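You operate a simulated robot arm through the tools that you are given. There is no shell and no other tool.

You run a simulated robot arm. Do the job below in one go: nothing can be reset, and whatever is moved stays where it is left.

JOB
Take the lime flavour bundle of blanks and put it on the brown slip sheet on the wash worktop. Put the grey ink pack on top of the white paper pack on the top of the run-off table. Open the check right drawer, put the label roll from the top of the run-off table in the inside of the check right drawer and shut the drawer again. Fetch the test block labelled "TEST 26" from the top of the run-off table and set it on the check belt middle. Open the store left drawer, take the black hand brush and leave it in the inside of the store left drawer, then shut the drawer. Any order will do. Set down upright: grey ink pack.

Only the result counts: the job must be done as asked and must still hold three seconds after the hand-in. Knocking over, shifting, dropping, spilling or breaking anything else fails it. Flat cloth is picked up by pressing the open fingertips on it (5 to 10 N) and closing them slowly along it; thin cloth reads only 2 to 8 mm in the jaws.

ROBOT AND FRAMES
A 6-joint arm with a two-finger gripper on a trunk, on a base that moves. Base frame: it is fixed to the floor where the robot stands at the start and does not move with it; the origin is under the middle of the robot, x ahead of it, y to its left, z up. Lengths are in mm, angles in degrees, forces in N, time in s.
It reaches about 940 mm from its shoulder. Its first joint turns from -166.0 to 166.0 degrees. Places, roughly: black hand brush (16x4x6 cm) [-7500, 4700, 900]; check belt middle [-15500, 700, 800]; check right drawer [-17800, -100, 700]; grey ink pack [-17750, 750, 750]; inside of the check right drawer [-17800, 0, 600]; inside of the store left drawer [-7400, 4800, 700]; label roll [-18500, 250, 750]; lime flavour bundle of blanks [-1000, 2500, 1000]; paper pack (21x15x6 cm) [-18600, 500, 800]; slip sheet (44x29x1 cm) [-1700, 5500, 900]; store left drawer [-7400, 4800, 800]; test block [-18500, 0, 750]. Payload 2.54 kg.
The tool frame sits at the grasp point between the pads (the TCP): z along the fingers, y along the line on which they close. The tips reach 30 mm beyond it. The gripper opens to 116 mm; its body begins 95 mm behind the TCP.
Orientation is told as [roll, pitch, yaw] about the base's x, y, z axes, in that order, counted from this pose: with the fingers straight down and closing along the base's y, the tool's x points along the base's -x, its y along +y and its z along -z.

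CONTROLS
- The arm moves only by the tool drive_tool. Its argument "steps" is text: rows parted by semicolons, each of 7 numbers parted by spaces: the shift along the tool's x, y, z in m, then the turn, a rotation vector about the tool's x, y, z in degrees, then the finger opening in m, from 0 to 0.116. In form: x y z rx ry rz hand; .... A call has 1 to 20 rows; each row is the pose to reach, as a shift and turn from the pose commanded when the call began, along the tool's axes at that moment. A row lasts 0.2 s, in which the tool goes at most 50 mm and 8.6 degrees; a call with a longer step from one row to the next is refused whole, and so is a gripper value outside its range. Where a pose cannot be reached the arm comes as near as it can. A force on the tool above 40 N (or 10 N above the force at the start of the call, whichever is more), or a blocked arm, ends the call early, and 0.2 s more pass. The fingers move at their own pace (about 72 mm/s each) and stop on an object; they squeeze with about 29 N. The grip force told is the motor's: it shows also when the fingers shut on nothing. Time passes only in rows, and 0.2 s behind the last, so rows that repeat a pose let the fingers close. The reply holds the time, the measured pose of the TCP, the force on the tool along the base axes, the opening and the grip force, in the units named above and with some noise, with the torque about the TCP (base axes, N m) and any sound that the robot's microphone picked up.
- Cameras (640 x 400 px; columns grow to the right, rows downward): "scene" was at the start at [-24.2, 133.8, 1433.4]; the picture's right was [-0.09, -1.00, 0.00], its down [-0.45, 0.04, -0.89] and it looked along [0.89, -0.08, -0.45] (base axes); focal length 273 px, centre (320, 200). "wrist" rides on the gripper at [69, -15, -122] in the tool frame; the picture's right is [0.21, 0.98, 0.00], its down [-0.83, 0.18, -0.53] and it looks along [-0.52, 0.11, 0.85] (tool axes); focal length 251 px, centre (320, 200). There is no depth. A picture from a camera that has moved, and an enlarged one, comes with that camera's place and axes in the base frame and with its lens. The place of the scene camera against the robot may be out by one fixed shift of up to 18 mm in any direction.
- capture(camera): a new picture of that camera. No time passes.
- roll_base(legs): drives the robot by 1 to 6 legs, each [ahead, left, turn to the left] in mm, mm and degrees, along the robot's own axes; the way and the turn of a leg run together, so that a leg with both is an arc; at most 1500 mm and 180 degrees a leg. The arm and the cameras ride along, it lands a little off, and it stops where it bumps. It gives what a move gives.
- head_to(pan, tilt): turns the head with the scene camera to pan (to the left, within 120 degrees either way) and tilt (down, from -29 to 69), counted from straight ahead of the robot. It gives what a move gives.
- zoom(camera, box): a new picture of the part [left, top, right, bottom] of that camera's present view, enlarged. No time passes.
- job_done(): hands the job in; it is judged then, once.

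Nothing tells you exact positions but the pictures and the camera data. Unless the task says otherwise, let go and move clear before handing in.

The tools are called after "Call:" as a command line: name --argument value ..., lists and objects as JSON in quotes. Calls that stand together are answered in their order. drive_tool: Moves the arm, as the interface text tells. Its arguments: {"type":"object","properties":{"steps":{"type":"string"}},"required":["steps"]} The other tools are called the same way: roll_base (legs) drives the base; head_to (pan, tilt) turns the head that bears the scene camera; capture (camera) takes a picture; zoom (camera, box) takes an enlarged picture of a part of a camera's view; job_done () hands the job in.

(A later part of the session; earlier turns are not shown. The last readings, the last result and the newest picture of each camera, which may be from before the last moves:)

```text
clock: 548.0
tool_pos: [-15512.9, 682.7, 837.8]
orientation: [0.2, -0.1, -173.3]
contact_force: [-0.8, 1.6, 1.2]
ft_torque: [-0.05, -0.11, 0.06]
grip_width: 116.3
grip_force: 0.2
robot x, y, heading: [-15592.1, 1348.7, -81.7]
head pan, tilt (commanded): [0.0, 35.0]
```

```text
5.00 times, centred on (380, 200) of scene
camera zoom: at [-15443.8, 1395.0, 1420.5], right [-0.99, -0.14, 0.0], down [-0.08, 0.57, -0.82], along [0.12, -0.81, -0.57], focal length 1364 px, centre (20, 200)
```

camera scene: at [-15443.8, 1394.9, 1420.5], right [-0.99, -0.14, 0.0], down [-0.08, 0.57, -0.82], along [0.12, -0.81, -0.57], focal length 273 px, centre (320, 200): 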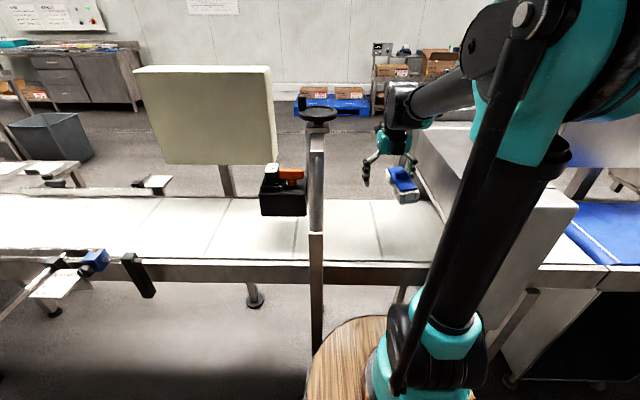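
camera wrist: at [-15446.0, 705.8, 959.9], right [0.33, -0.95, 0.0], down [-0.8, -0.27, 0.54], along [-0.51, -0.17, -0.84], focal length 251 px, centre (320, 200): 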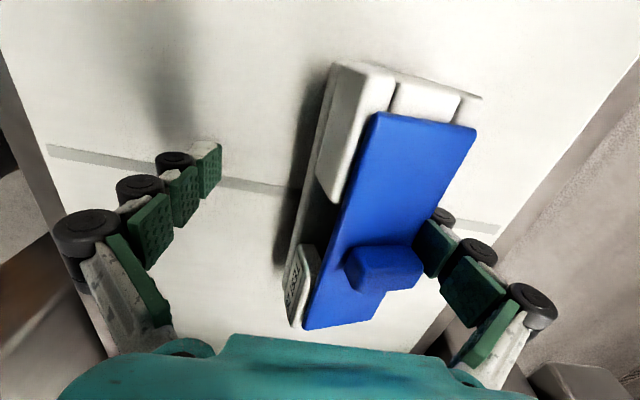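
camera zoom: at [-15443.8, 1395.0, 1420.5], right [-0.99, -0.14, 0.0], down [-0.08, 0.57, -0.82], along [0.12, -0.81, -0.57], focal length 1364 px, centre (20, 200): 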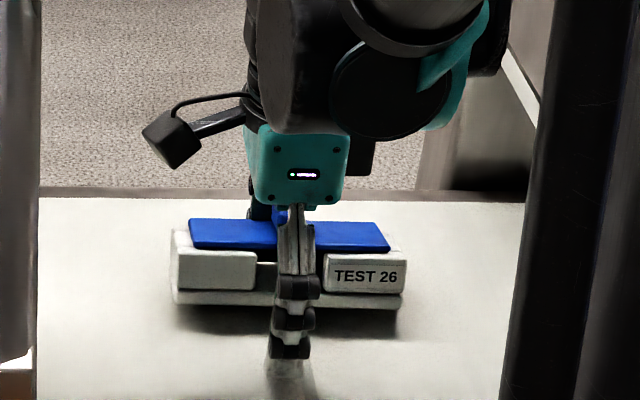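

Still hinged on the plate edge. I'll repeat the tipping motion but follow the full arc (outward and down) to a steeper angle so the knob levers the plate out. First re-seat flat with light pressure.

Call:
drive_tool --steps "0 -0.004 -0.003 0 0 0 0.116; 0 -0.008 -0.004 0 0 0 0.116; 0 -0.01 -0.003 0 0 0 0.116; 0 -0.01 0 0 0 0 0.116; 0 -0.01 0.001 0 0 0 0.116; 0 -0.01 0.001 0 0 0 0.116"

Call:
capture --camera "wrist"

```text
clock: 549.5
tool_pos: [-15513.2, 691.3, 838.5]
orientation: [0.2, -0.2, -173.4]
contact_force: [1.3, -7.2, 39.1]
ft_torque: [-2.25, -0.34, 0.06]
grip_width: 116.6
grip_force: 0.0
robot x, y, heading: [-15592.0, 1353.2, -81.9]
head pan, tilt (commanded): [0.0, 35.0]
```

```text
taken
camera wrist: at [-15446.4, 714.8, 960.3], right [0.33, -0.95, 0.0], down [-0.8, -0.27, 0.54], along [-0.51, -0.18, -0.84], focal length 251 px, centre (320, 200)
```

wrist: 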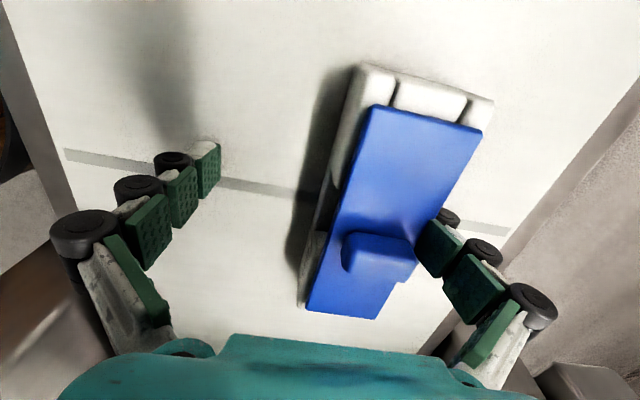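

Insight: the fingers had pinched the knob, with the plate rim caught between finger segments. New plan: close most of the way (without squeezing) so both tips stand over the block's base flanges, press the block down evenly, then open while pressed — friction then holds the block so the far finger must come free.

Call:
drive_tool --steps "0 0 -0.004 0 0 0 0.116; 0 0 -0.01 0 0 0 0.11; 0 0 -0.016 0 0 0 0.1; 0 0 -0.022 0 0 0 0.085; 0 0 -0.026 0 0 0 0.07; 0 0 -0.03 0 0 0 0.06; 0 0 -0.03 0 0 0 0.052; 0 0 -0.03 0 0 0 0.048; 0 0 -0.03 0 0 0 0.048"

Call:
capture --camera "wrist"

Call:
zoom --camera "wrist" --box '[220, 60, 440, 320]'

Call:
zoom --camera "scene" --box '[330, 160, 430, 240]'

```text
clock: 551.5
tool_pos: [-15514.2, 691.5, 867.9]
orientation: [0.1, -0.2, -173.4]
contact_force: [-0.5, 0.1, -1.8]
ft_torque: [0.04, -0.06, -0.01]
grip_width: 47.8
grip_force: 0.1
robot x, y, heading: [-15589.8, 1350.7, -82.1]
head pan, tilt (commanded): [0.0, 35.0]
```

```text
taken
camera wrist: at [-15445.8, 715.3, 989.7], right [0.33, -0.95, 0.0], down [-0.8, -0.27, 0.54], along [-0.51, -0.17, -0.84], focal length 251 px, centre (320, 200)
```

wrist: 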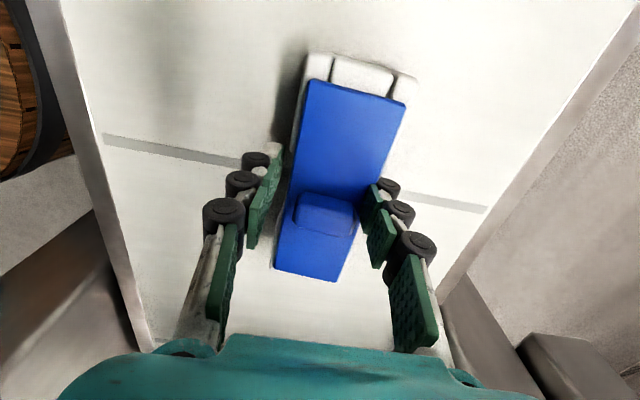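

```text
1.54 times, centred on (330, 190) of wrist
camera zoom: at [-15445.8, 715.3, 989.7], right [0.33, -0.95, 0.0], down [-0.8, -0.27, 0.54], along [-0.51, -0.17, -0.84], focal length 387 px, centre (305, 215)
```

zoom: 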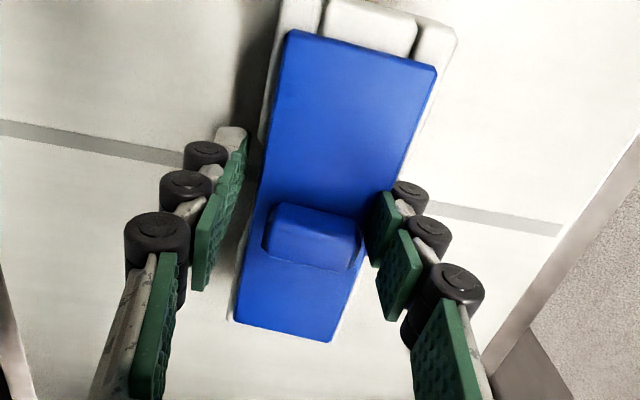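

```text
5.00 times, centred on (380, 200) of scene
camera zoom: at [-15443.8, 1394.9, 1420.5], right [-0.99, -0.14, 0.0], down [-0.08, 0.57, -0.82], along [0.12, -0.81, -0.57], focal length 1364 px, centre (20, 200)
```

zoom: 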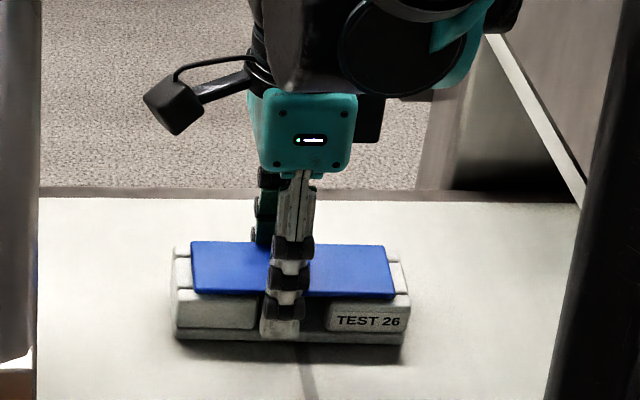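

The near finger now stands beside the plate over the base flange, not touching the knob. I close 4 mm more, then press down evenly.

Call:
drive_tool --steps "0 0 0 0 0 0 0.046; 0 0 0.001 0 0 0 0.044; 0 0 0.003 0 0 0 0.044; 0 0 0.0045 0 0 0 0.044; 0 0 0.006 0 0 0 0.044; 0 0 0.006 0 0 0 0.044"

Call:
zoom --camera "scene" --box '[330, 160, 430, 240]'

```text
clock: 552.9
tool_pos: [-15514.0, 690.9, 861.0]
orientation: [0.1, -0.1, -173.3]
contact_force: [1.3, -6.5, 20.1]
ft_torque: [-0.66, -0.15, 0.01]
grip_width: 51.5
grip_force: 5.6
robot x, y, heading: [-15593.2, 1350.6, -81.9]
head pan, tilt (commanded): [0.0, 35.0]
```

```text
5.00 times, centred on (380, 200) of scene
camera zoom: at [-15443.8, 1395.4, 1420.5], right [-0.99, -0.14, 0.0], down [-0.08, 0.57, -0.82], along [0.12, -0.81, -0.57], focal length 1364 px, centre (20, 200)
```

zoom: 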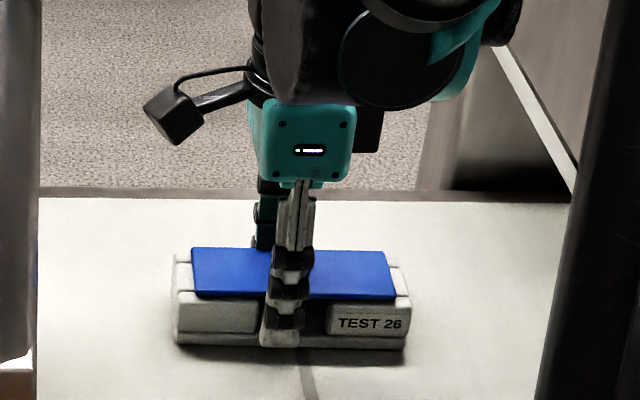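

The near tip was still just outside the block. I lift a bit, close to 39 mm, and press again.

Call:
drive_tool --steps "0 0 -0.003 0 0 0 0.046; 0 0 -0.007 0 0 0 0.044; 0 0 -0.01 0 0 0 0.041; 0 0 -0.01 0 0 0 0.039; 0 0 -0.01 0 0 0 0.039"

Call:
zoom --camera "wrist" --box '[220, 60, 440, 320]'

Call:
zoom --camera "scene" --box '[330, 160, 430, 240]'

```text
clock: 554.0
tool_pos: [-15513.5, 690.3, 870.8]
orientation: [0.1, -0.1, -173.4]
contact_force: [0.0, -0.4, 0.6]
ft_torque: [0.0, 0.01, -0.03]
grip_width: 40.1
grip_force: 28.8
robot x, y, heading: [-15591.6, 1345.9, -81.8]
head pan, tilt (commanded): [0.0, 35.0]
```

```text
1.54 times, centred on (330, 190) of wrist
camera zoom: at [-15446.1, 714.3, 993.1], right [0.33, -0.95, 0.0], down [-0.8, -0.27, 0.54], along [-0.51, -0.17, -0.84], focal length 387 px, centre (305, 215)
```

zoom: 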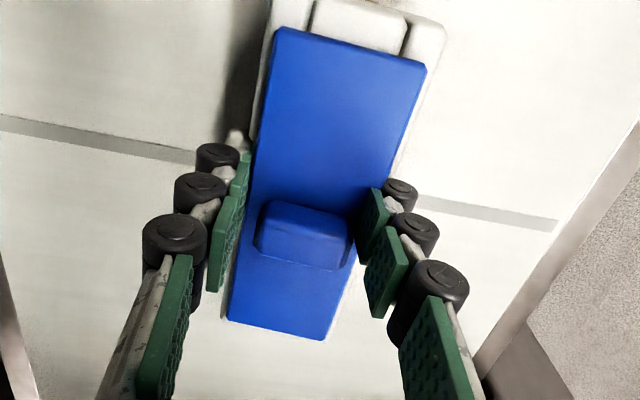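

```text
5.00 times, centred on (380, 200) of scene
camera zoom: at [-15443.8, 1394.9, 1420.5], right [-0.99, -0.14, 0.0], down [-0.08, 0.57, -0.82], along [0.12, -0.81, -0.57], focal length 1364 px, centre (20, 200)
```

zoom: 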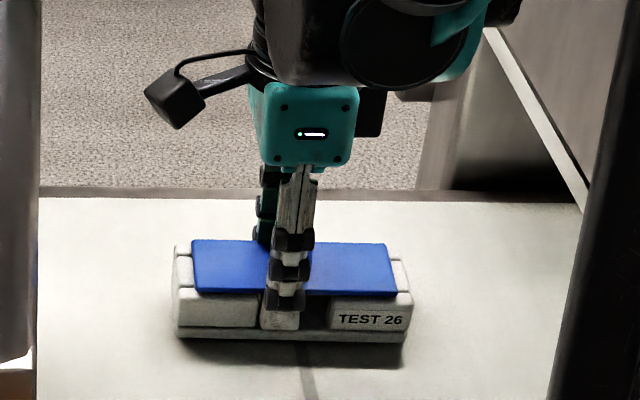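

At 40 mm the far pad sits on the knob end with the rim caught below it. A twist of the finger about its own axis should cam it out while the block, pressed on the belt, can't turn. I reopen to 80 mm and press lightly first.

Call:
drive_tool --steps "0 -0.005 -0.002 0 0 0 0.05; 0 -0.01 -0.003 0 0 0 0.06; 0 -0.015 -0.003 0 0 0 0.07; 0 -0.02 -0.003 0 0 0 0.08; 0 -0.02 -0.003 0 0 0 0.08"

Call:
drive_tool --steps "0 0 0.003 0 0 0 0.08; 0 0 0.006 0 0 0 0.08; 0 0 0.009 0 0 0 0.08; 0 0 0.0115 0 0 0 0.08; 0 0 0.0135 0 0 0 0.08; 0 0 0.0135 0 0 0 0.08"

Call:
capture --camera "wrist"

```text
clock: 555.2
tool_pos: [-15516.2, 710.7, 873.9]
orientation: [0.1, -0.1, -173.4]
contact_force: [0.0, 0.2, -3.6]
ft_torque: [0.08, 0.0, -0.01]
grip_width: 78.7
grip_force: 0.0
robot x, y, heading: [-15593.0, 1349.3, -82.1]
head pan, tilt (commanded): [0.0, 35.0]
```

```text
clock: 556.6
tool_pos: [-15515.1, 710.6, 860.4]
orientation: [0.1, -0.2, -173.4]
contact_force: [-0.5, -0.3, -1.6]
ft_torque: [0.06, -0.05, -0.03]
grip_width: 80.2
grip_force: 0.5
robot x, y, heading: [-15588.9, 1348.8, -81.7]
head pan, tilt (commanded): [0.0, 35.0]
```

```text
taken
camera wrist: at [-15447.7, 734.1, 982.0], right [0.33, -0.95, 0.0], down [-0.8, -0.27, 0.54], along [-0.51, -0.17, -0.84], focal length 251 px, centre (320, 200)
```

wrist: 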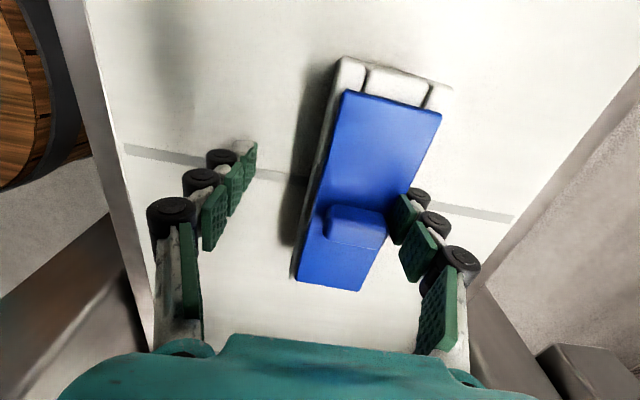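

I press to about 15–20 N.

Call:
drive_tool --steps "0 0 0.0015 0 0 0 0.08; 0 0 0.003 0 0 0 0.08; 0 0 0.004 0 0 0 0.08; 0 0 0.004 0 0 0 0.08"

```text
clock: 557.6
tool_pos: [-15515.0, 708.9, 856.5]
orientation: [0.1, 0.0, -173.3]
contact_force: [-0.2, -0.7, 6.3]
ft_torque: [-0.25, -0.12, -0.01]
grip_width: 82.7
grip_force: 2.1
robot x, y, heading: [-15593.7, 1350.0, -81.9]
head pan, tilt (commanded): [0.0, 35.0]
```

Now the twist about the far finger, with slight outward motion and a little more pressure.

Call:
drive_tool --steps "0.0014 0 0.001 0 0 2 0.08; 0.0042 0.0002 0.0015 0 0 6 0.08; 0.007 0.0006 0.0015 0 0 10 0.08; 0.0097 0.0022 0.0015 0 0 14 0.08; 0.0124 0.004 0.002 0 0 18 0.08; 0.015 0.006 0.002 0 0 22 0.08; 0.0176 0.008 0.002 0 0 26 0.08; 0.0176 0.008 0.002 0 0 26 0.08"

Call:
capture --camera "wrist"

Call:
zoom --camera "scene" --box '[330, 160, 430, 240]'

```text
clock: 559.5
tool_pos: [-15498.1, 706.4, 853.9]
orientation: [0.1, -0.1, 160.5]
contact_force: [1.2, 0.0, 6.6]
ft_torque: [-0.37, 0.12, -0.03]
grip_width: 84.0
grip_force: 1.4
robot x, y, heading: [-15591.0, 1353.2, -81.9]
head pan, tilt (commanded): [0.0, 35.0]
```

```text
taken
camera wrist: at [-15426.3, 697.5, 976.6], right [-0.12, -0.99, 0.0], down [-0.84, 0.11, 0.54], along [-0.53, 0.06, -0.84], focal length 251 px, centre (320, 200)
```

wrist: 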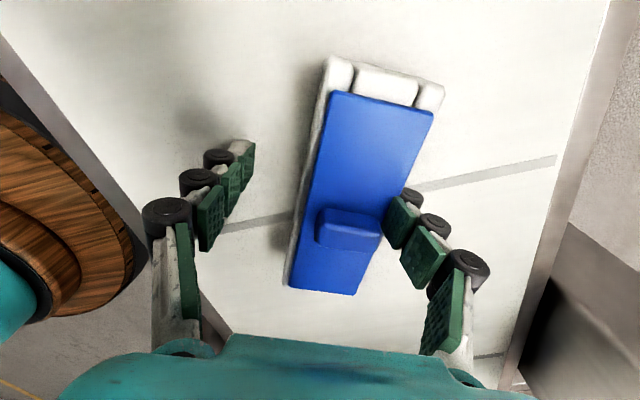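

```text
5.00 times, centred on (380, 200) of scene
camera zoom: at [-15443.8, 1395.2, 1420.5], right [-0.99, -0.14, 0.0], down [-0.08, 0.57, -0.82], along [0.12, -0.81, -0.57], focal length 1364 px, centre (20, 200)
```

zoom: 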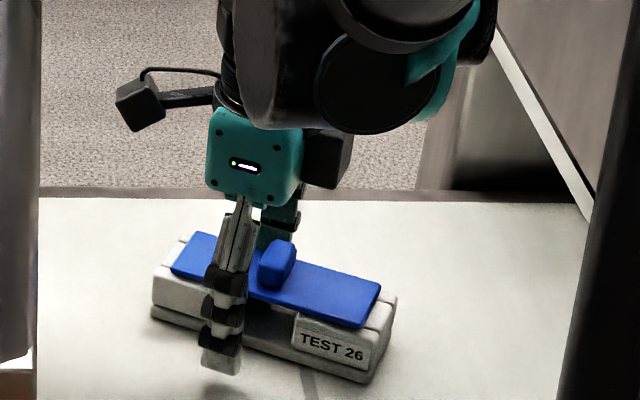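

The block turned along, but the gap between knob and pad looks larger. I zoom on the far finger.

Call:
zoom --camera "wrist" --box '[340, 150, 480, 290]'

Call:
zoom --camera "scene" --box '[360, 180, 420, 230]'

```text
2.86 times, centred on (410, 220) of wrist
camera zoom: at [-15426.3, 697.5, 976.6], right [-0.12, -0.99, 0.0], down [-0.84, 0.11, 0.54], along [-0.53, 0.06, -0.84], focal length 718 px, centre (63, 143)
```

zoom: 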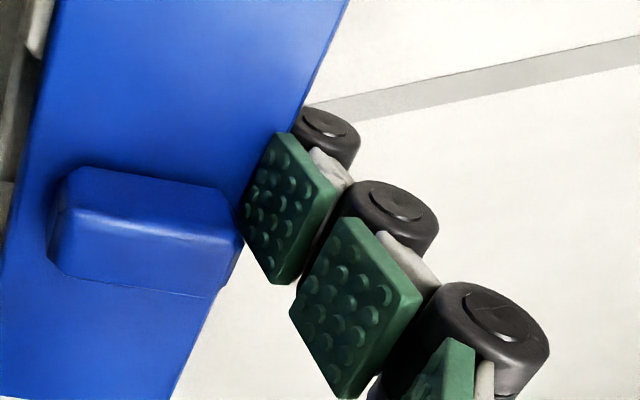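

```text
8.00 times, centred on (390, 205) of scene
camera zoom: at [-15443.8, 1395.2, 1420.5], right [-0.99, -0.14, 0.0], down [-0.08, 0.57, -0.82], along [0.12, -0.81, -0.57], focal length 2183 px, centre (-240, 160)
```

zoom: 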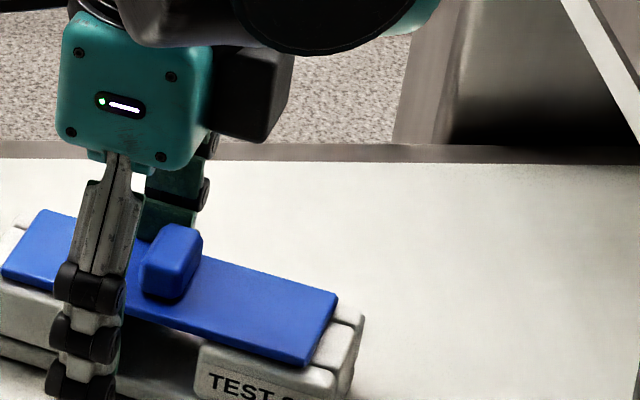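

The press was too light and the block turned along. Pressing harder puts the load on the block's far corners, giving much more resistance. I increase the pressure to ~30 N first.

Call:
drive_tool --steps "0 0 0.001 0 0 0 0.08; 0 0 0.002 0 0 0 0.08; 0 0 0.003 0 0 0 0.08; 0 0 0.003 0 0 0 0.08"

```text
clock: 560.5
tool_pos: [-15498.1, 705.1, 850.9]
orientation: [0.2, 0.0, 160.6]
contact_force: [1.4, -1.6, 13.0]
ft_torque: [-0.63, 0.22, 0.0]
grip_width: 88.5
grip_force: 5.0
robot x, y, heading: [-15588.9, 1350.7, -81.8]
head pan, tilt (commanded): [0.0, 35.0]
```

The press is now pushing the finger outward (grip reading grew to 88 mm). I look.

Call:
zoom --camera "wrist" --box '[340, 150, 480, 290]'

Call:
zoom --camera "scene" --box '[330, 160, 430, 240]'

```text
2.86 times, centred on (410, 220) of wrist
camera zoom: at [-15426.9, 697.2, 973.5], right [-0.12, -0.99, 0.0], down [-0.84, 0.1, 0.54], along [-0.53, 0.06, -0.84], focal length 718 px, centre (63, 143)
```

zoom: 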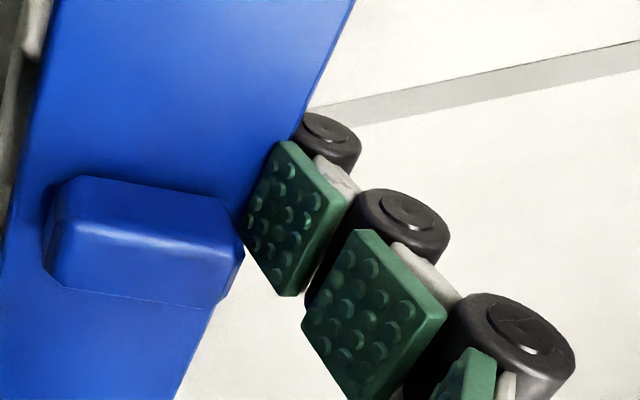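

```text
5.00 times, centred on (380, 200) of scene
camera zoom: at [-15443.8, 1395.3, 1420.5], right [-0.99, -0.14, 0.0], down [-0.08, 0.57, -0.82], along [0.12, -0.81, -0.57], focal length 1364 px, centre (20, 200)
```

zoom: 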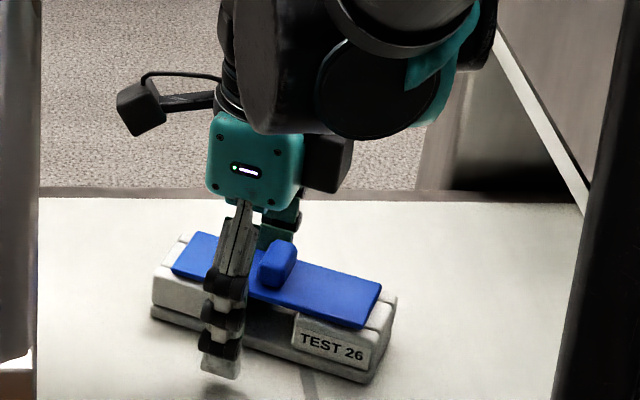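

The block held its place this time. I press a bit more and twist back about the finger, letting the fingers open slightly as well.

Call:
drive_tool --steps "0 0 0.001 0 0 0 0.086; 0 0 0.002 0 0 0 0.088; -0.0031 0.0001 0.0025 0 0 -4 0.09; -0.0061 0.0008 0.003 0 0 -8 0.092; -0.0091 0.002 0.003 0 0 -12 0.094; -0.0121 0.0032 0.003 0 0 -16 0.096; -0.015 0.0045 0.003 0 0 -20 0.098; -0.0193 0.0065 0.003 0 0 -26 0.1; -0.0193 0.0065 0.003 0 0 -26 0.1"

Call:
capture --camera "wrist"

Call:
zoom --camera "scene" --box '[330, 160, 430, 240]'

```text
clock: 562.5
tool_pos: [-15518.0, 704.7, 849.7]
orientation: [0.1, -0.1, -173.3]
contact_force: [0.1, 0.5, 4.7]
ft_torque: [-0.25, -0.11, 0.12]
grip_width: 103.9
grip_force: 1.9
robot x, y, heading: [-15593.4, 1351.7, -81.8]
head pan, tilt (commanded): [0.0, 35.0]
```

```text
taken
camera wrist: at [-15450.1, 728.8, 971.2], right [0.33, -0.95, 0.0], down [-0.8, -0.28, 0.54], along [-0.51, -0.18, -0.84], focal length 251 px, centre (320, 200)
```

wrist: 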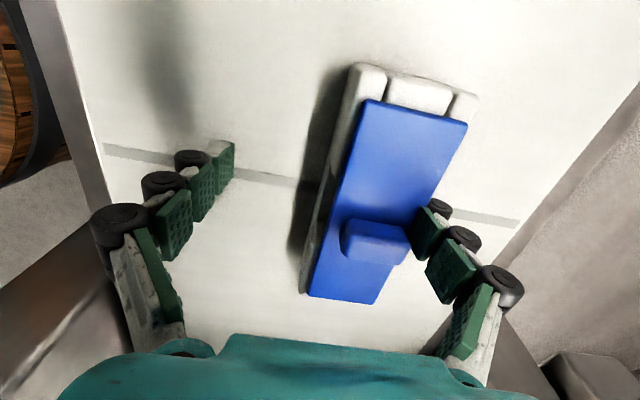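

```text
5.00 times, centred on (380, 200) of scene
camera zoom: at [-15443.8, 1395.1, 1420.5], right [-0.99, -0.14, 0.0], down [-0.08, 0.57, -0.82], along [0.12, -0.81, -0.57], focal length 1364 px, centre (20, 200)
```

zoom: 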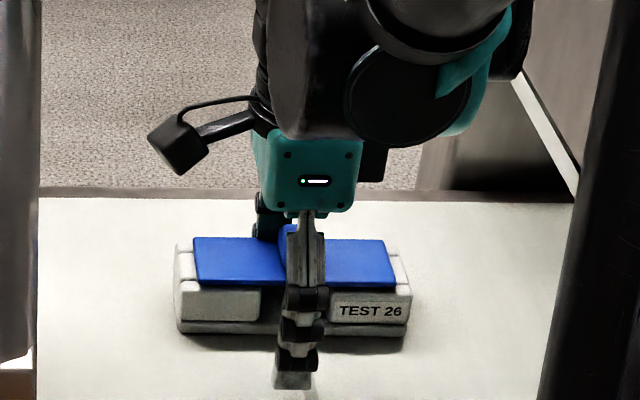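

Let me test whether it is still hooked: raise 12 mm and read the force.

Call:
drive_tool --steps "0 0 -0.004 0 0 0 0.1; 0 0 -0.008 0 0 0 0.1; 0 0 -0.012 0 0 0 0.1; 0 0 -0.016 0 0 0 0.1; 0 0 -0.016 0 0 0 0.1"

Call:
zoom --camera "scene" --box '[330, 160, 430, 240]'

Call:
capture --camera "wrist"

```text
clock: 563.6
tool_pos: [-15518.1, 705.0, 867.2]
orientation: [0.2, -0.1, -173.3]
contact_force: [0.1, -0.2, -3.5]
ft_torque: [0.15, -0.01, 0.02]
grip_width: 98.0
grip_force: 0.0
robot x, y, heading: [-15593.1, 1350.2, -81.7]
head pan, tilt (commanded): [0.0, 35.0]
```

```text
5.00 times, centred on (380, 200) of scene
camera zoom: at [-15443.8, 1394.9, 1420.5], right [-0.99, -0.14, 0.0], down [-0.08, 0.57, -0.82], along [0.12, -0.81, -0.57], focal length 1364 px, centre (20, 200)
```

zoom: 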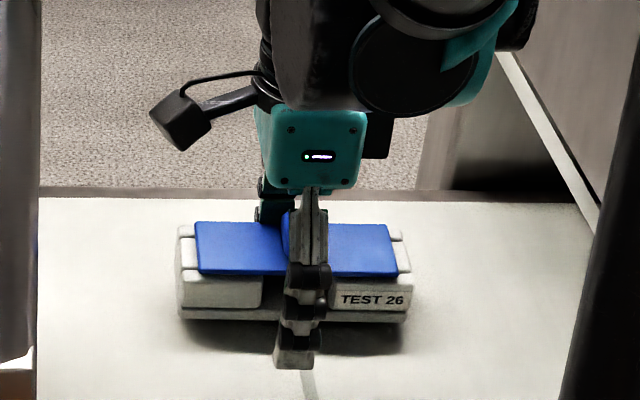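

```text
taken
camera wrist: at [-15450.3, 728.5, 987.6], right [0.33, -0.95, 0.0], down [-0.8, -0.27, 0.54], along [-0.51, -0.17, -0.84], focal length 251 px, centre (320, 200)
```

wrist: 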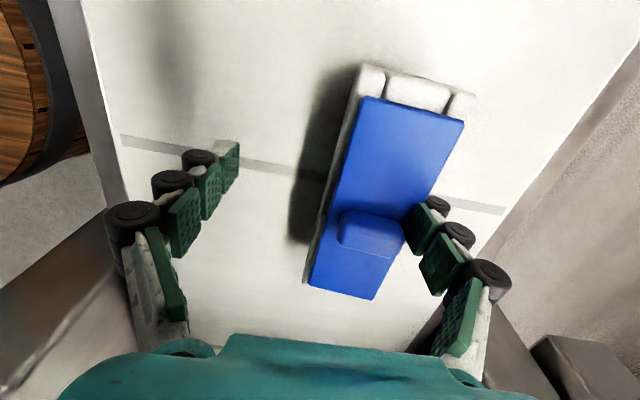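

Still hooked. I'll try a fixed stop: the arch's near post. I turn the hand half-way round (finger on my side) so the wrist camera can look toward the arch and I can measure the post.

Call:
drive_tool --steps "0 0 -0.03 0 0 -6 0.1; 0 0 -0.06 0 0 -14 0.1; 0 0 -0.07 0 0 -22 0.1; 0 0 -0.07 0 0 -30 0.1; 0 0 -0.07 0 0 -38 0.1; 0 0 -0.07 0 0 -46 0.1; 0 0 -0.07 0 0 -54 0.1; 0 0 -0.07 0 0 -62 0.1; 0 0 -0.07 0 0 -70 0.1; 0 0 -0.07 0 0 -78 0.1; 0 0 -0.07 0 0 -86 0.1; 0 0 -0.07 0 0 -90 0.1; 0 0 -0.07 0 0 -90 0.1"

Call:
drive_tool --steps "0 0 0 0 0 -8 0.1; 0 0 0 0 0 -16 0.1; 0 0 0 0 0 -24 0.1; 0 0 0 0 0 -32 0.1; 0 0 0 0 0 -40 0.1; 0 0 0 0 0 -48 0.1; 0 0 0 0 0 -56 0.1; 0 0 0 0 0 -64 0.1; 0 0 0 0 0 -72 0.1; 0 0 0 0 0 -80 0.1; 0 0 0 0 0 -88 0.1; 0 0 0 0 0 -91 0.1; 0 0 0 0 0 -91 0.1"

Call:
capture --camera "wrist"

Call:
capture --camera "scene"

```text
clock: 566.5
tool_pos: [-15518.2, 705.3, 935.4]
orientation: [-0.1, -0.1, -83.5]
contact_force: [0.4, -0.7, -3.9]
ft_torque: [0.02, 0.13, 0.03]
grip_width: 97.9
grip_force: 0.0
robot x, y, heading: [-15593.0, 1347.6, -81.7]
head pan, tilt (commanded): [0.0, 35.0]
```

```text
clock: 569.2
tool_pos: [-15518.3, 704.6, 934.3]
orientation: [-0.1, 0.2, 7.6]
contact_force: [0.3, -0.1, -3.5]
ft_torque: [-0.08, 0.02, -0.06]
grip_width: 98.3
grip_force: 0.2
robot x, y, heading: [-15594.6, 1349.8, -82.1]
head pan, tilt (commanded): [0.0, 35.0]
```

```text
taken
camera wrist: at [-15583.4, 681.4, 1056.7], right [-0.34, 0.94, 0.0], down [0.8, 0.29, 0.53], along [0.5, 0.18, -0.85], focal length 251 px, centre (320, 200)
```

wrist: 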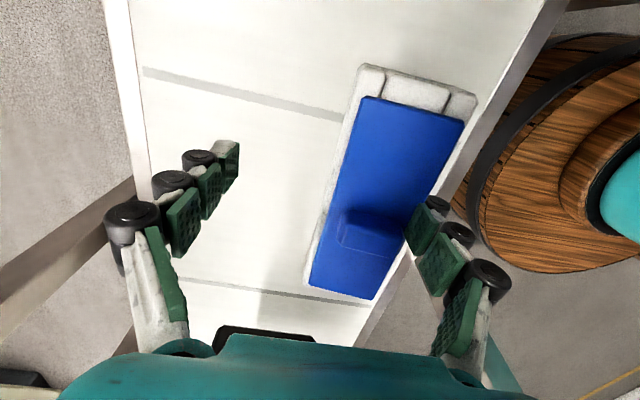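

```text
taken
camera scene: at [-15443.8, 1394.9, 1420.5], right [-0.99, -0.14, 0.0], down [-0.08, 0.57, -0.82], along [0.12, -0.81, -0.57], focal length 273 px, centre (320, 200)
```

scene: 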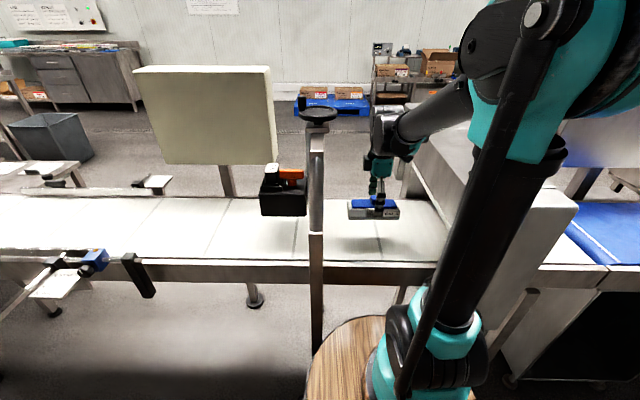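

Now the hooked finger faces the head camera. I zoom in to see exactly what holds.

Call:
zoom --camera "scene" --box '[345, 170, 409, 222]'

Call:
zoom --camera "scene" --box '[362, 185, 392, 215]'

```text
7.69 times, centred on (377, 196) of scene
camera zoom: at [-15443.8, 1394.9, 1420.5], right [-0.99, -0.14, 0.0], down [-0.08, 0.57, -0.82], along [0.12, -0.81, -0.57], focal length 2099 px, centre (-118, 231)
```

zoom: 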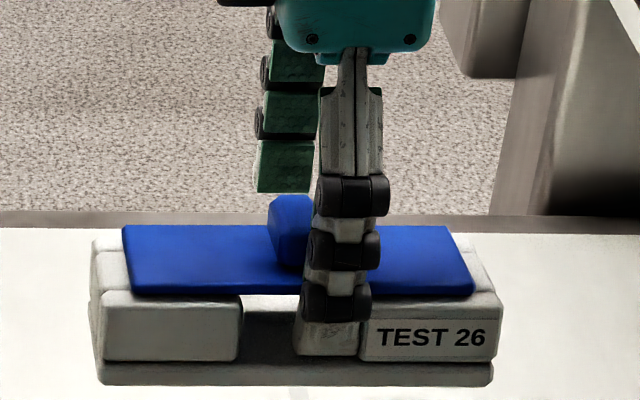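

```text
13.33 times, centred on (377, 200) of scene
camera zoom: at [-15443.8, 1394.9, 1420.5], right [-0.99, -0.14, 0.0], down [-0.08, 0.57, -0.82], along [0.12, -0.81, -0.57], focal length 3638 px, centre (-440, 200)
```

zoom: 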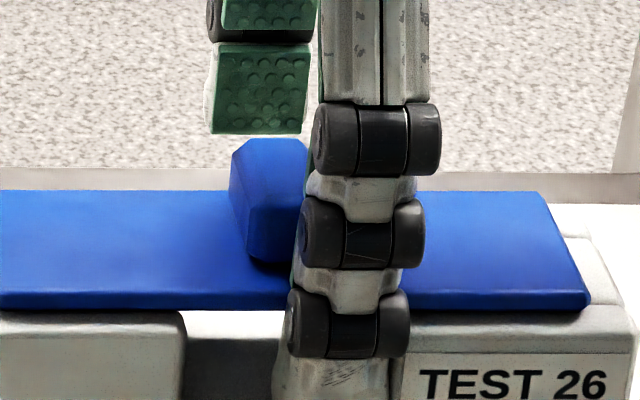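

Clear view: the plate rim is pinched between two finger segments, and the under-plate gap is open right through. I'll use the arch's near post as a stop: place the block's end against it and pull the finger toward me. First I move there.

Call:
drive_tool --steps "-0.02 0.02 0 0 0 0 0.1; -0.04 0.045 0.01 0 0 0 0.1; -0.06 0.07 0.03 0 0 0 0.1; -0.077 0.086 0.05 0 0 0 0.1; -0.077 0.086 0.065 0 0 0 0.1; -0.077 0.086 0.072 0 0 0 0.1; -0.077 0.086 0.072 0 0 0 0.1"

Call:
capture --camera "wrist"

Call:
capture --camera "scene"

Call:
zoom --camera "scene" --box '[290, 180, 400, 270]'

```text
clock: 570.9
tool_pos: [-15454.3, 800.2, 861.4]
orientation: [-0.1, 0.1, 7.6]
contact_force: [0.0, -0.4, -4.0]
ft_torque: [-0.07, 0.01, 0.0]
grip_width: 98.2
grip_force: 0.1
robot x, y, heading: [-15593.0, 1351.0, -81.9]
head pan, tilt (commanded): [0.0, 35.0]
```

```text
taken
camera wrist: at [-15520.1, 777.8, 984.5], right [-0.34, 0.94, 0.0], down [0.8, 0.29, 0.53], along [0.5, 0.18, -0.85], focal length 251 px, centre (320, 200)
```

wrist: 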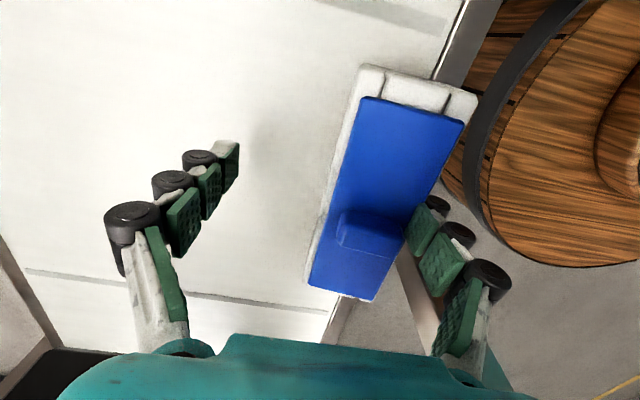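

```text
taken
camera scene: at [-15443.8, 1394.9, 1420.5], right [-0.99, -0.14, 0.0], down [-0.08, 0.57, -0.82], along [0.12, -0.81, -0.57], focal length 273 px, centre (320, 200)
```

scene: 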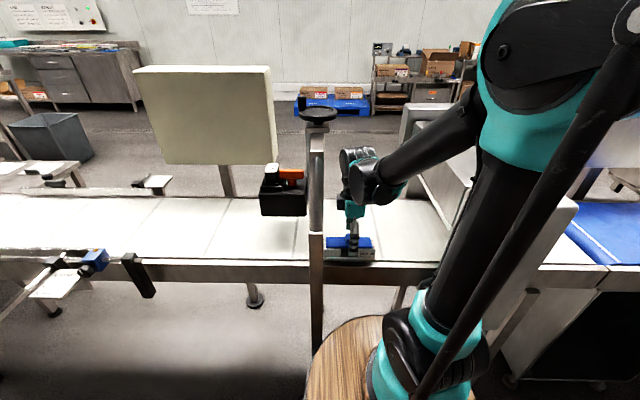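

```text
4.44 times, centred on (345, 225) of scene
camera zoom: at [-15443.8, 1394.9, 1420.5], right [-0.99, -0.14, 0.0], down [-0.08, 0.57, -0.82], along [0.12, -0.81, -0.57], focal length 1213 px, centre (209, 89)
```

zoom: 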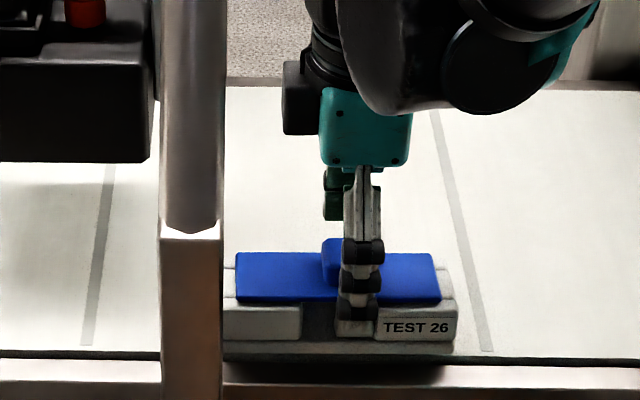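

The block's end is just behind the post. I move north gently until the post stops it.

Call:
drive_tool --steps "0 0.003 0.003 0 0 0 0.1; 0 0.006 0.005 0 0 0 0.1; 0 0.009 0.006 0 0 0 0.1; 0 0.012 0.006 0 0 0 0.1; 0 0.012 0.006 0 0 0 0.1"

Call:
zoom --camera "scene" --box '[290, 180, 400, 270]'

```text
clock: 572.0
tool_pos: [-15454.2, 811.7, 857.2]
orientation: [-0.1, 0.1, 7.7]
contact_force: [-0.5, 0.2, -3.1]
ft_torque: [-0.11, -0.01, 0.01]
grip_width: 98.1
grip_force: 0.0
robot x, y, heading: [-15591.2, 1352.4, -82.0]
head pan, tilt (commanded): [0.0, 35.0]
```

```text
4.44 times, centred on (345, 225) of scene
camera zoom: at [-15443.8, 1394.9, 1420.5], right [-0.99, -0.14, 0.0], down [-0.08, 0.57, -0.82], along [0.12, -0.81, -0.57], focal length 1213 px, centre (209, 89)
```

zoom: 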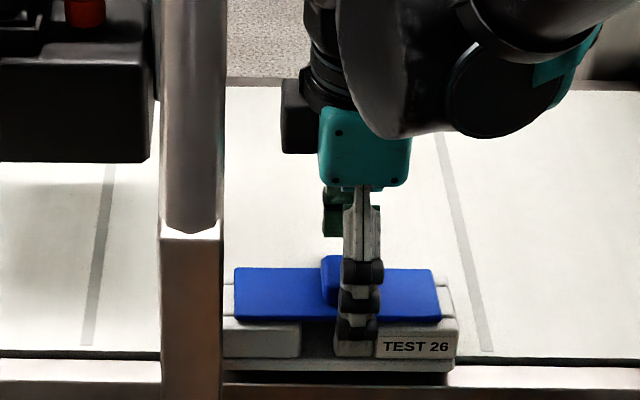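

No contact yet. A few mm more.

Call:
drive_tool --steps "0 0.002 0 0 0 0 0.1; 0 0.004 0 0 0 0 0.1; 0 0.006 0 0 0 0 0.1; 0 0.008 0 0 0 0 0.1; 0 0.008 0 0 0 0 0.1"

Call:
zoom --camera "scene" --box '[290, 180, 400, 270]'

```text
clock: 573.2
tool_pos: [-15455.3, 820.6, 857.2]
orientation: [-0.1, 0.1, 7.6]
contact_force: [0.6, -0.1, -1.9]
ft_torque: [-0.13, -0.07, -0.04]
grip_width: 98.4
grip_force: 0.1
robot x, y, heading: [-15591.0, 1347.1, -81.8]
head pan, tilt (commanded): [0.0, 35.0]
```

```text
4.44 times, centred on (345, 225) of scene
camera zoom: at [-15443.8, 1394.9, 1420.5], right [-0.99, -0.14, 0.0], down [-0.08, 0.57, -0.82], along [0.12, -0.81, -0.57], focal length 1213 px, centre (209, 89)
```

zoom: 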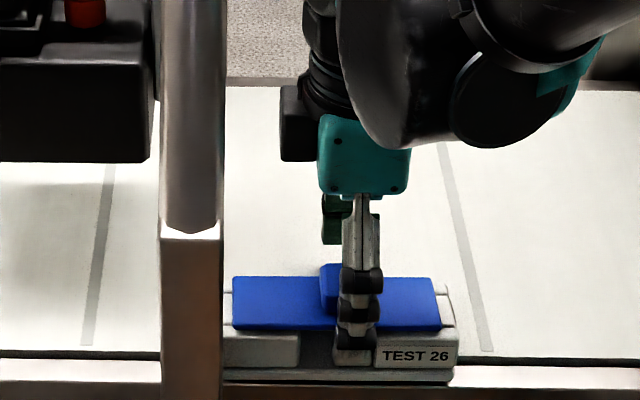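

Still free; continue carefully.

Call:
drive_tool --steps "0 0.002 0 0 0 0 0.1; 0 0.004 0 0 0 0 0.1; 0 0.006 0 0 0 0 0.1; 0 0.006 0 0 0 0 0.1"

Call:
zoom --camera "scene" --box '[290, 180, 400, 270]'

```text
clock: 574.2
tool_pos: [-15456.8, 826.4, 854.9]
orientation: [-0.1, 0.2, 7.5]
contact_force: [0.1, 0.2, -2.8]
ft_torque: [-0.14, -0.04, -0.03]
grip_width: 98.3
grip_force: 0.1
robot x, y, heading: [-15590.2, 1351.1, -82.0]
head pan, tilt (commanded): [0.0, 35.0]
```

```text
4.44 times, centred on (345, 225) of scene
camera zoom: at [-15443.8, 1394.9, 1420.5], right [-0.99, -0.14, 0.0], down [-0.08, 0.57, -0.82], along [0.12, -0.81, -0.57], focal length 1213 px, centre (209, 89)
```

zoom: 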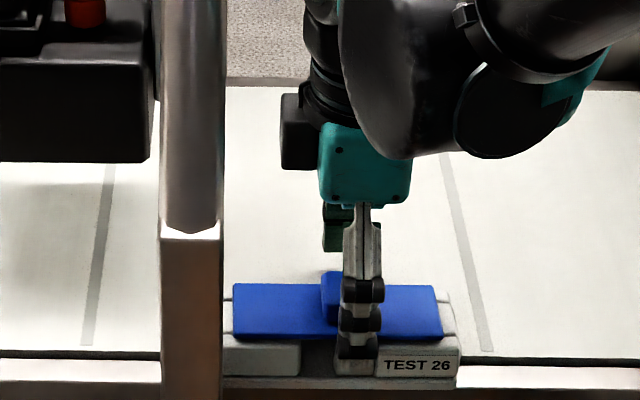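

The overlap with the post is only ~3 mm. I back off, shift 13 mm east, and approach again.

Call:
drive_tool --steps "0 -0.006 -0.002 0 0 0 0.1; -0.004 -0.012 -0.002 0 0 0 0.1; -0.009 -0.012 -0.002 0 0 0 0.1; -0.014 -0.012 -0.002 0 0 0 0.1; -0.014 -0.008 -0.002 0 0 0 0.1; -0.014 -0.004 -0.001 0 0 0 0.1; -0.014 0 0 0 0 0 0.1; -0.014 0.002 0 0 0 0 0.1; -0.014 0.002 0 0 0 0 0.1"

Call:
zoom --camera "scene" --box '[290, 180, 400, 270]'

```text
clock: 576.2
tool_pos: [-15442.1, 830.1, 855.8]
orientation: [0.0, 0.1, 7.6]
contact_force: [0.1, -0.7, -2.8]
ft_torque: [-0.1, -0.07, -0.01]
grip_width: 98.5
grip_force: 0.0
robot x, y, heading: [-15597.7, 1349.6, -82.0]
head pan, tilt (commanded): [0.0, 35.0]
```

```text
4.44 times, centred on (345, 225) of scene
camera zoom: at [-15443.8, 1394.9, 1420.5], right [-0.99, -0.14, 0.0], down [-0.08, 0.57, -0.82], along [0.12, -0.81, -0.57], focal length 1213 px, centre (209, 89)
```

zoom: 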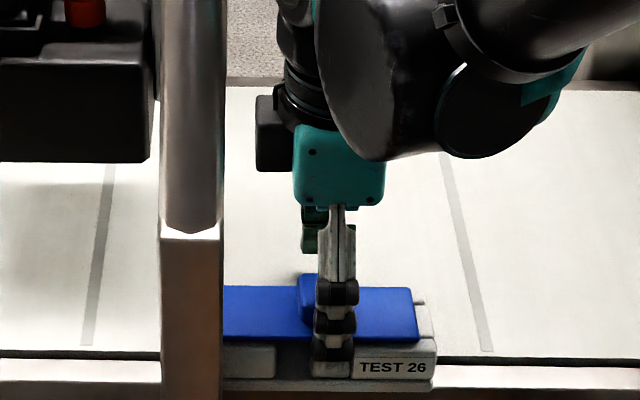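

Now the end is well behind the post. I go north in small steps to find contact.

Call:
drive_tool --steps "0 0.002 0 0 0 0 0.1; 0 0.004 0 0 0 0 0.1; 0 0.006 0 0 0 0 0.1; 0 0.006 0 0 0 0 0.1"

Call:
zoom --camera "scene" --box '[290, 180, 400, 270]'

```text
clock: 577.2
tool_pos: [-15442.3, 836.6, 856.4]
orientation: [-0.1, 0.2, 7.6]
contact_force: [0.0, -0.4, -2.6]
ft_torque: [-0.09, -0.06, -0.04]
grip_width: 98.1
grip_force: 0.0
robot x, y, heading: [-15592.2, 1349.8, -82.1]
head pan, tilt (commanded): [0.0, 35.0]
```

```text
4.44 times, centred on (345, 225) of scene
camera zoom: at [-15443.8, 1394.9, 1420.5], right [-0.99, -0.14, 0.0], down [-0.08, 0.57, -0.82], along [0.12, -0.81, -0.57], focal length 1213 px, centre (209, 89)
```

zoom: 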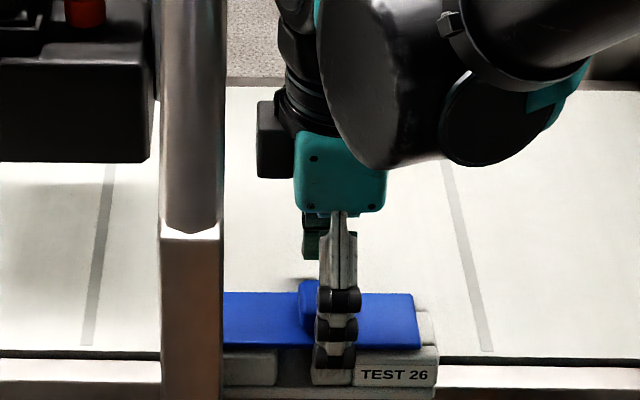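

The post is farther out than I want the block to go. I'll turn the block ~12° so its east corner reaches the post while its weight stays well on the belt.

Call:
drive_tool --steps "0 -0.01 -0.004 0 0 0 0.1; 0 -0.025 -0.006 0 0 0 0.1; -0.004 -0.04 -0.006 0 0 -4 0.1; -0.008 -0.045 -0.006 0 0 -8 0.1; -0.012 -0.045 -0.004 0 0 -12 0.1; -0.012 -0.045 -0.002 0 0 -12 0.1; -0.012 -0.045 -0.002 0 0 -12 0.1"

Call:
zoom --camera "scene" --box '[290, 180, 400, 270]'

```text
clock: 578.9
tool_pos: [-15426.2, 793.0, 857.6]
orientation: [-0.1, 0.1, 19.6]
contact_force: [-0.5, 1.2, -1.8]
ft_torque: [-0.08, -0.06, 0.06]
grip_width: 98.8
grip_force: 0.0
robot x, y, heading: [-15595.4, 1347.8, -82.1]
head pan, tilt (commanded): [0.0, 35.0]
```

```text
4.44 times, centred on (345, 225) of scene
camera zoom: at [-15443.8, 1394.9, 1420.5], right [-0.99, -0.14, 0.0], down [-0.08, 0.57, -0.82], along [0.12, -0.81, -0.57], focal length 1213 px, centre (209, 89)
```

zoom: 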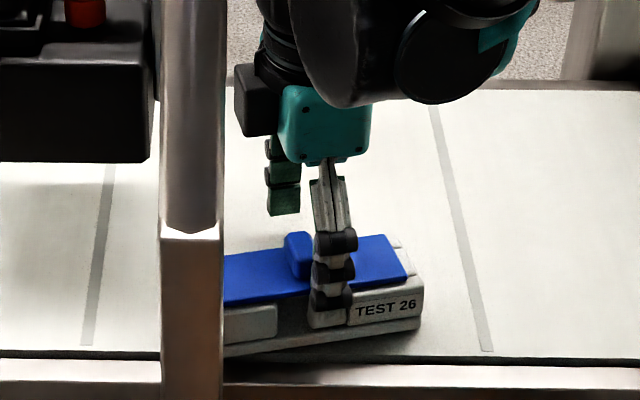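

Now I move due north in small steps to contact.

Call:
drive_tool --steps "-0.001 0.003 0 0 0 0 0.1; -0.002 0.0057 0 0 0 0 0.1; -0.003 0.0085 0 0 0 0 0.1; -0.004 0.0113 0 0 0 0 0.1; -0.005 0.0141 0 0 0 0 0.1; -0.005 0.0141 0 0 0 0 0.1"

Call:
zoom --camera "scene" --box '[290, 180, 400, 270]'

```text
clock: 580.2
tool_pos: [-15426.4, 808.6, 858.8]
orientation: [0.0, 0.2, 19.5]
contact_force: [0.9, 1.4, -3.2]
ft_torque: [-0.12, -0.05, -0.04]
grip_width: 98.1
grip_force: 0.1
robot x, y, heading: [-15597.2, 1350.2, -81.8]
head pan, tilt (commanded): [0.0, 35.0]
```

```text
4.44 times, centred on (345, 225) of scene
camera zoom: at [-15443.7, 1394.9, 1420.5], right [-0.99, -0.14, 0.0], down [-0.08, 0.57, -0.82], along [0.12, -0.81, -0.57], focal length 1213 px, centre (209, 89)
```

zoom: 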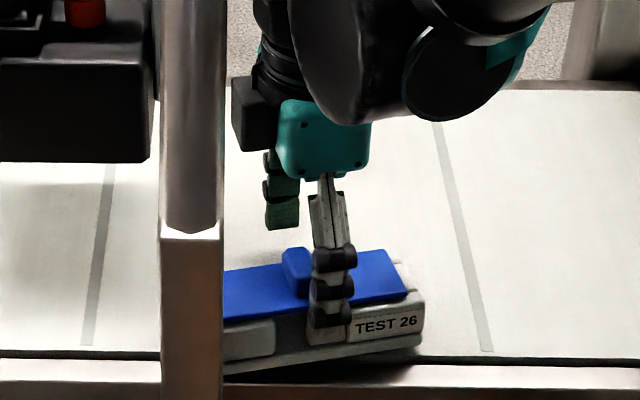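

Call:
drive_tool --steps "-0.001 0.003 0.001 0 0 0 0.1; -0.002 0.0057 0.001 0 0 0 0.1; -0.003 0.0085 0.001 0 0 0 0.1; -0.004 0.0113 0.001 0 0 0 0.1; -0.004 0.0113 0.001 0 0 0 0.1"

Call:
zoom --camera "scene" --box '[290, 180, 400, 270]'

```text
clock: 581.5
tool_pos: [-15424.3, 819.6, 857.9]
orientation: [-0.1, 0.1, 19.6]
contact_force: [0.0, 0.1, -4.1]
ft_torque: [-0.11, -0.01, 0.01]
grip_width: 98.2
grip_force: 0.1
robot x, y, heading: [-15593.0, 1351.7, -81.9]
head pan, tilt (commanded): [0.0, 35.0]
```

```text
4.44 times, centred on (345, 225) of scene
camera zoom: at [-15443.7, 1394.9, 1420.5], right [-0.99, -0.14, 0.0], down [-0.08, 0.57, -0.82], along [0.12, -0.81, -0.57], focal length 1213 px, centre (209, 89)
```

zoom: 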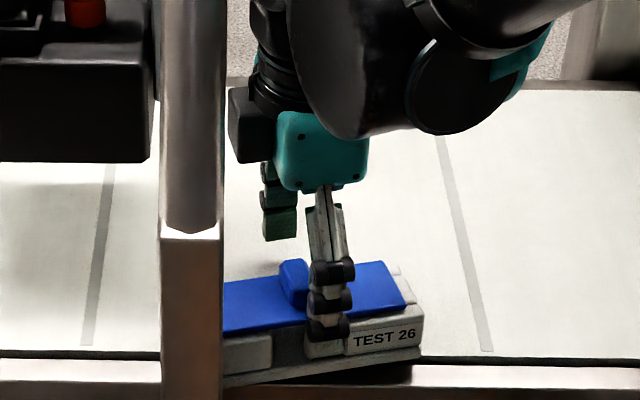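

The corner is at the frame's outer edge; contact should be near. I continue.

Call:
drive_tool --steps "-0.001 0.003 0.001 0 0 0 0.1; -0.002 0.0057 0.001 0 0 0 0.1; -0.003 0.0085 0.001 0 0 0 0.1; -0.004 0.0113 0.001 0 0 0 0.1; -0.004 0.0113 0.001 0 0 0 0.1"

Call:
zoom --camera "scene" --box '[290, 180, 400, 270]'

Call:
capture --camera "wrist"

```text
clock: 582.6
tool_pos: [-15425.2, 832.7, 856.9]
orientation: [-0.1, 0.1, 19.7]
contact_force: [0.3, 0.2, -3.3]
ft_torque: [-0.09, -0.02, -0.01]
grip_width: 98.1
grip_force: 0.1
robot x, y, heading: [-15593.8, 1350.3, -82.0]
head pan, tilt (commanded): [0.0, 35.0]
```

```text
4.44 times, centred on (345, 225) of scene
camera zoom: at [-15443.7, 1394.9, 1420.5], right [-0.99, -0.14, 0.0], down [-0.08, 0.57, -0.82], along [0.12, -0.81, -0.57], focal length 1213 px, centre (209, 89)
```

zoom: 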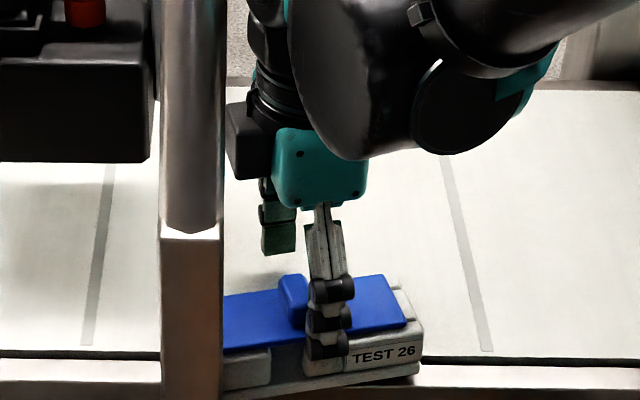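

```text
taken
camera wrist: at [-15484.6, 795.1, 978.2], right [-0.53, 0.85, 0.0], down [0.72, 0.45, 0.53], along [0.45, 0.28, -0.85], focal length 251 px, centre (320, 200)
```

wrist: 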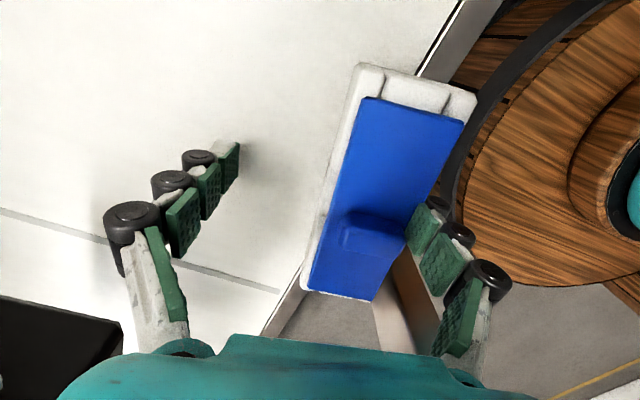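

The wrist view shows the block's corner almost at the post. A few mm more.

Call:
drive_tool --steps "-0.0007 0.0019 0.001 0 0 0 0.1; -0.0014 0.0038 0.001 0 0 0 0.1; -0.002 0.0057 0.001 0 0 0 0.1; -0.0027 0.0075 0.001 0 0 0 0.1; -0.0034 0.0094 0.001 0 0 0 0.1; -0.0034 0.0094 0.001 0 0 0 0.1"

Call:
capture --camera "wrist"

Call:
zoom --camera "wrist" --box '[240, 200, 480, 350]'

```text
clock: 584.0
tool_pos: [-15426.9, 841.4, 855.2]
orientation: [-0.1, 0.2, 19.5]
contact_force: [-0.3, -3.3, -2.8]
ft_torque: [-0.14, -0.01, -0.18]
grip_width: 96.5
grip_force: 0.1
robot x, y, heading: [-15593.0, 1348.8, -81.6]
head pan, tilt (commanded): [0.0, 35.0]
```

```text
taken
camera wrist: at [-15485.3, 804.4, 977.9], right [-0.53, 0.85, 0.0], down [0.72, 0.45, 0.53], along [0.45, 0.28, -0.85], focal length 251 px, centre (320, 200)
```

wrist: 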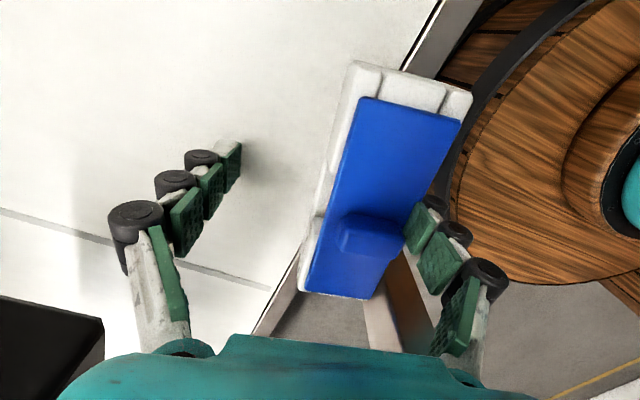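

```text
2.67 times, centred on (360, 275) of wrist
camera zoom: at [-15485.3, 804.4, 977.9], right [-0.53, 0.85, 0.0], down [0.72, 0.45, 0.53], along [0.45, 0.28, -0.85], focal length 670 px, centre (213, 0)
```

zoom: 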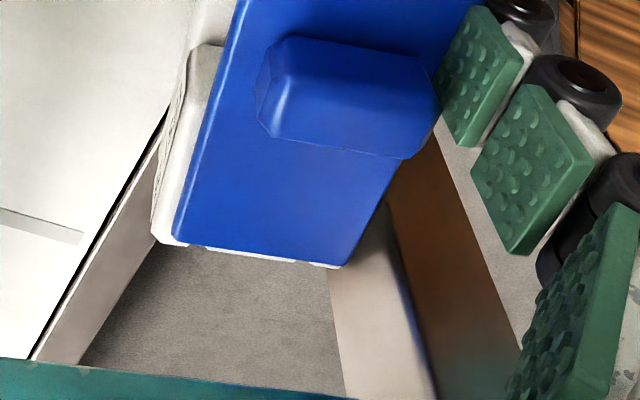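

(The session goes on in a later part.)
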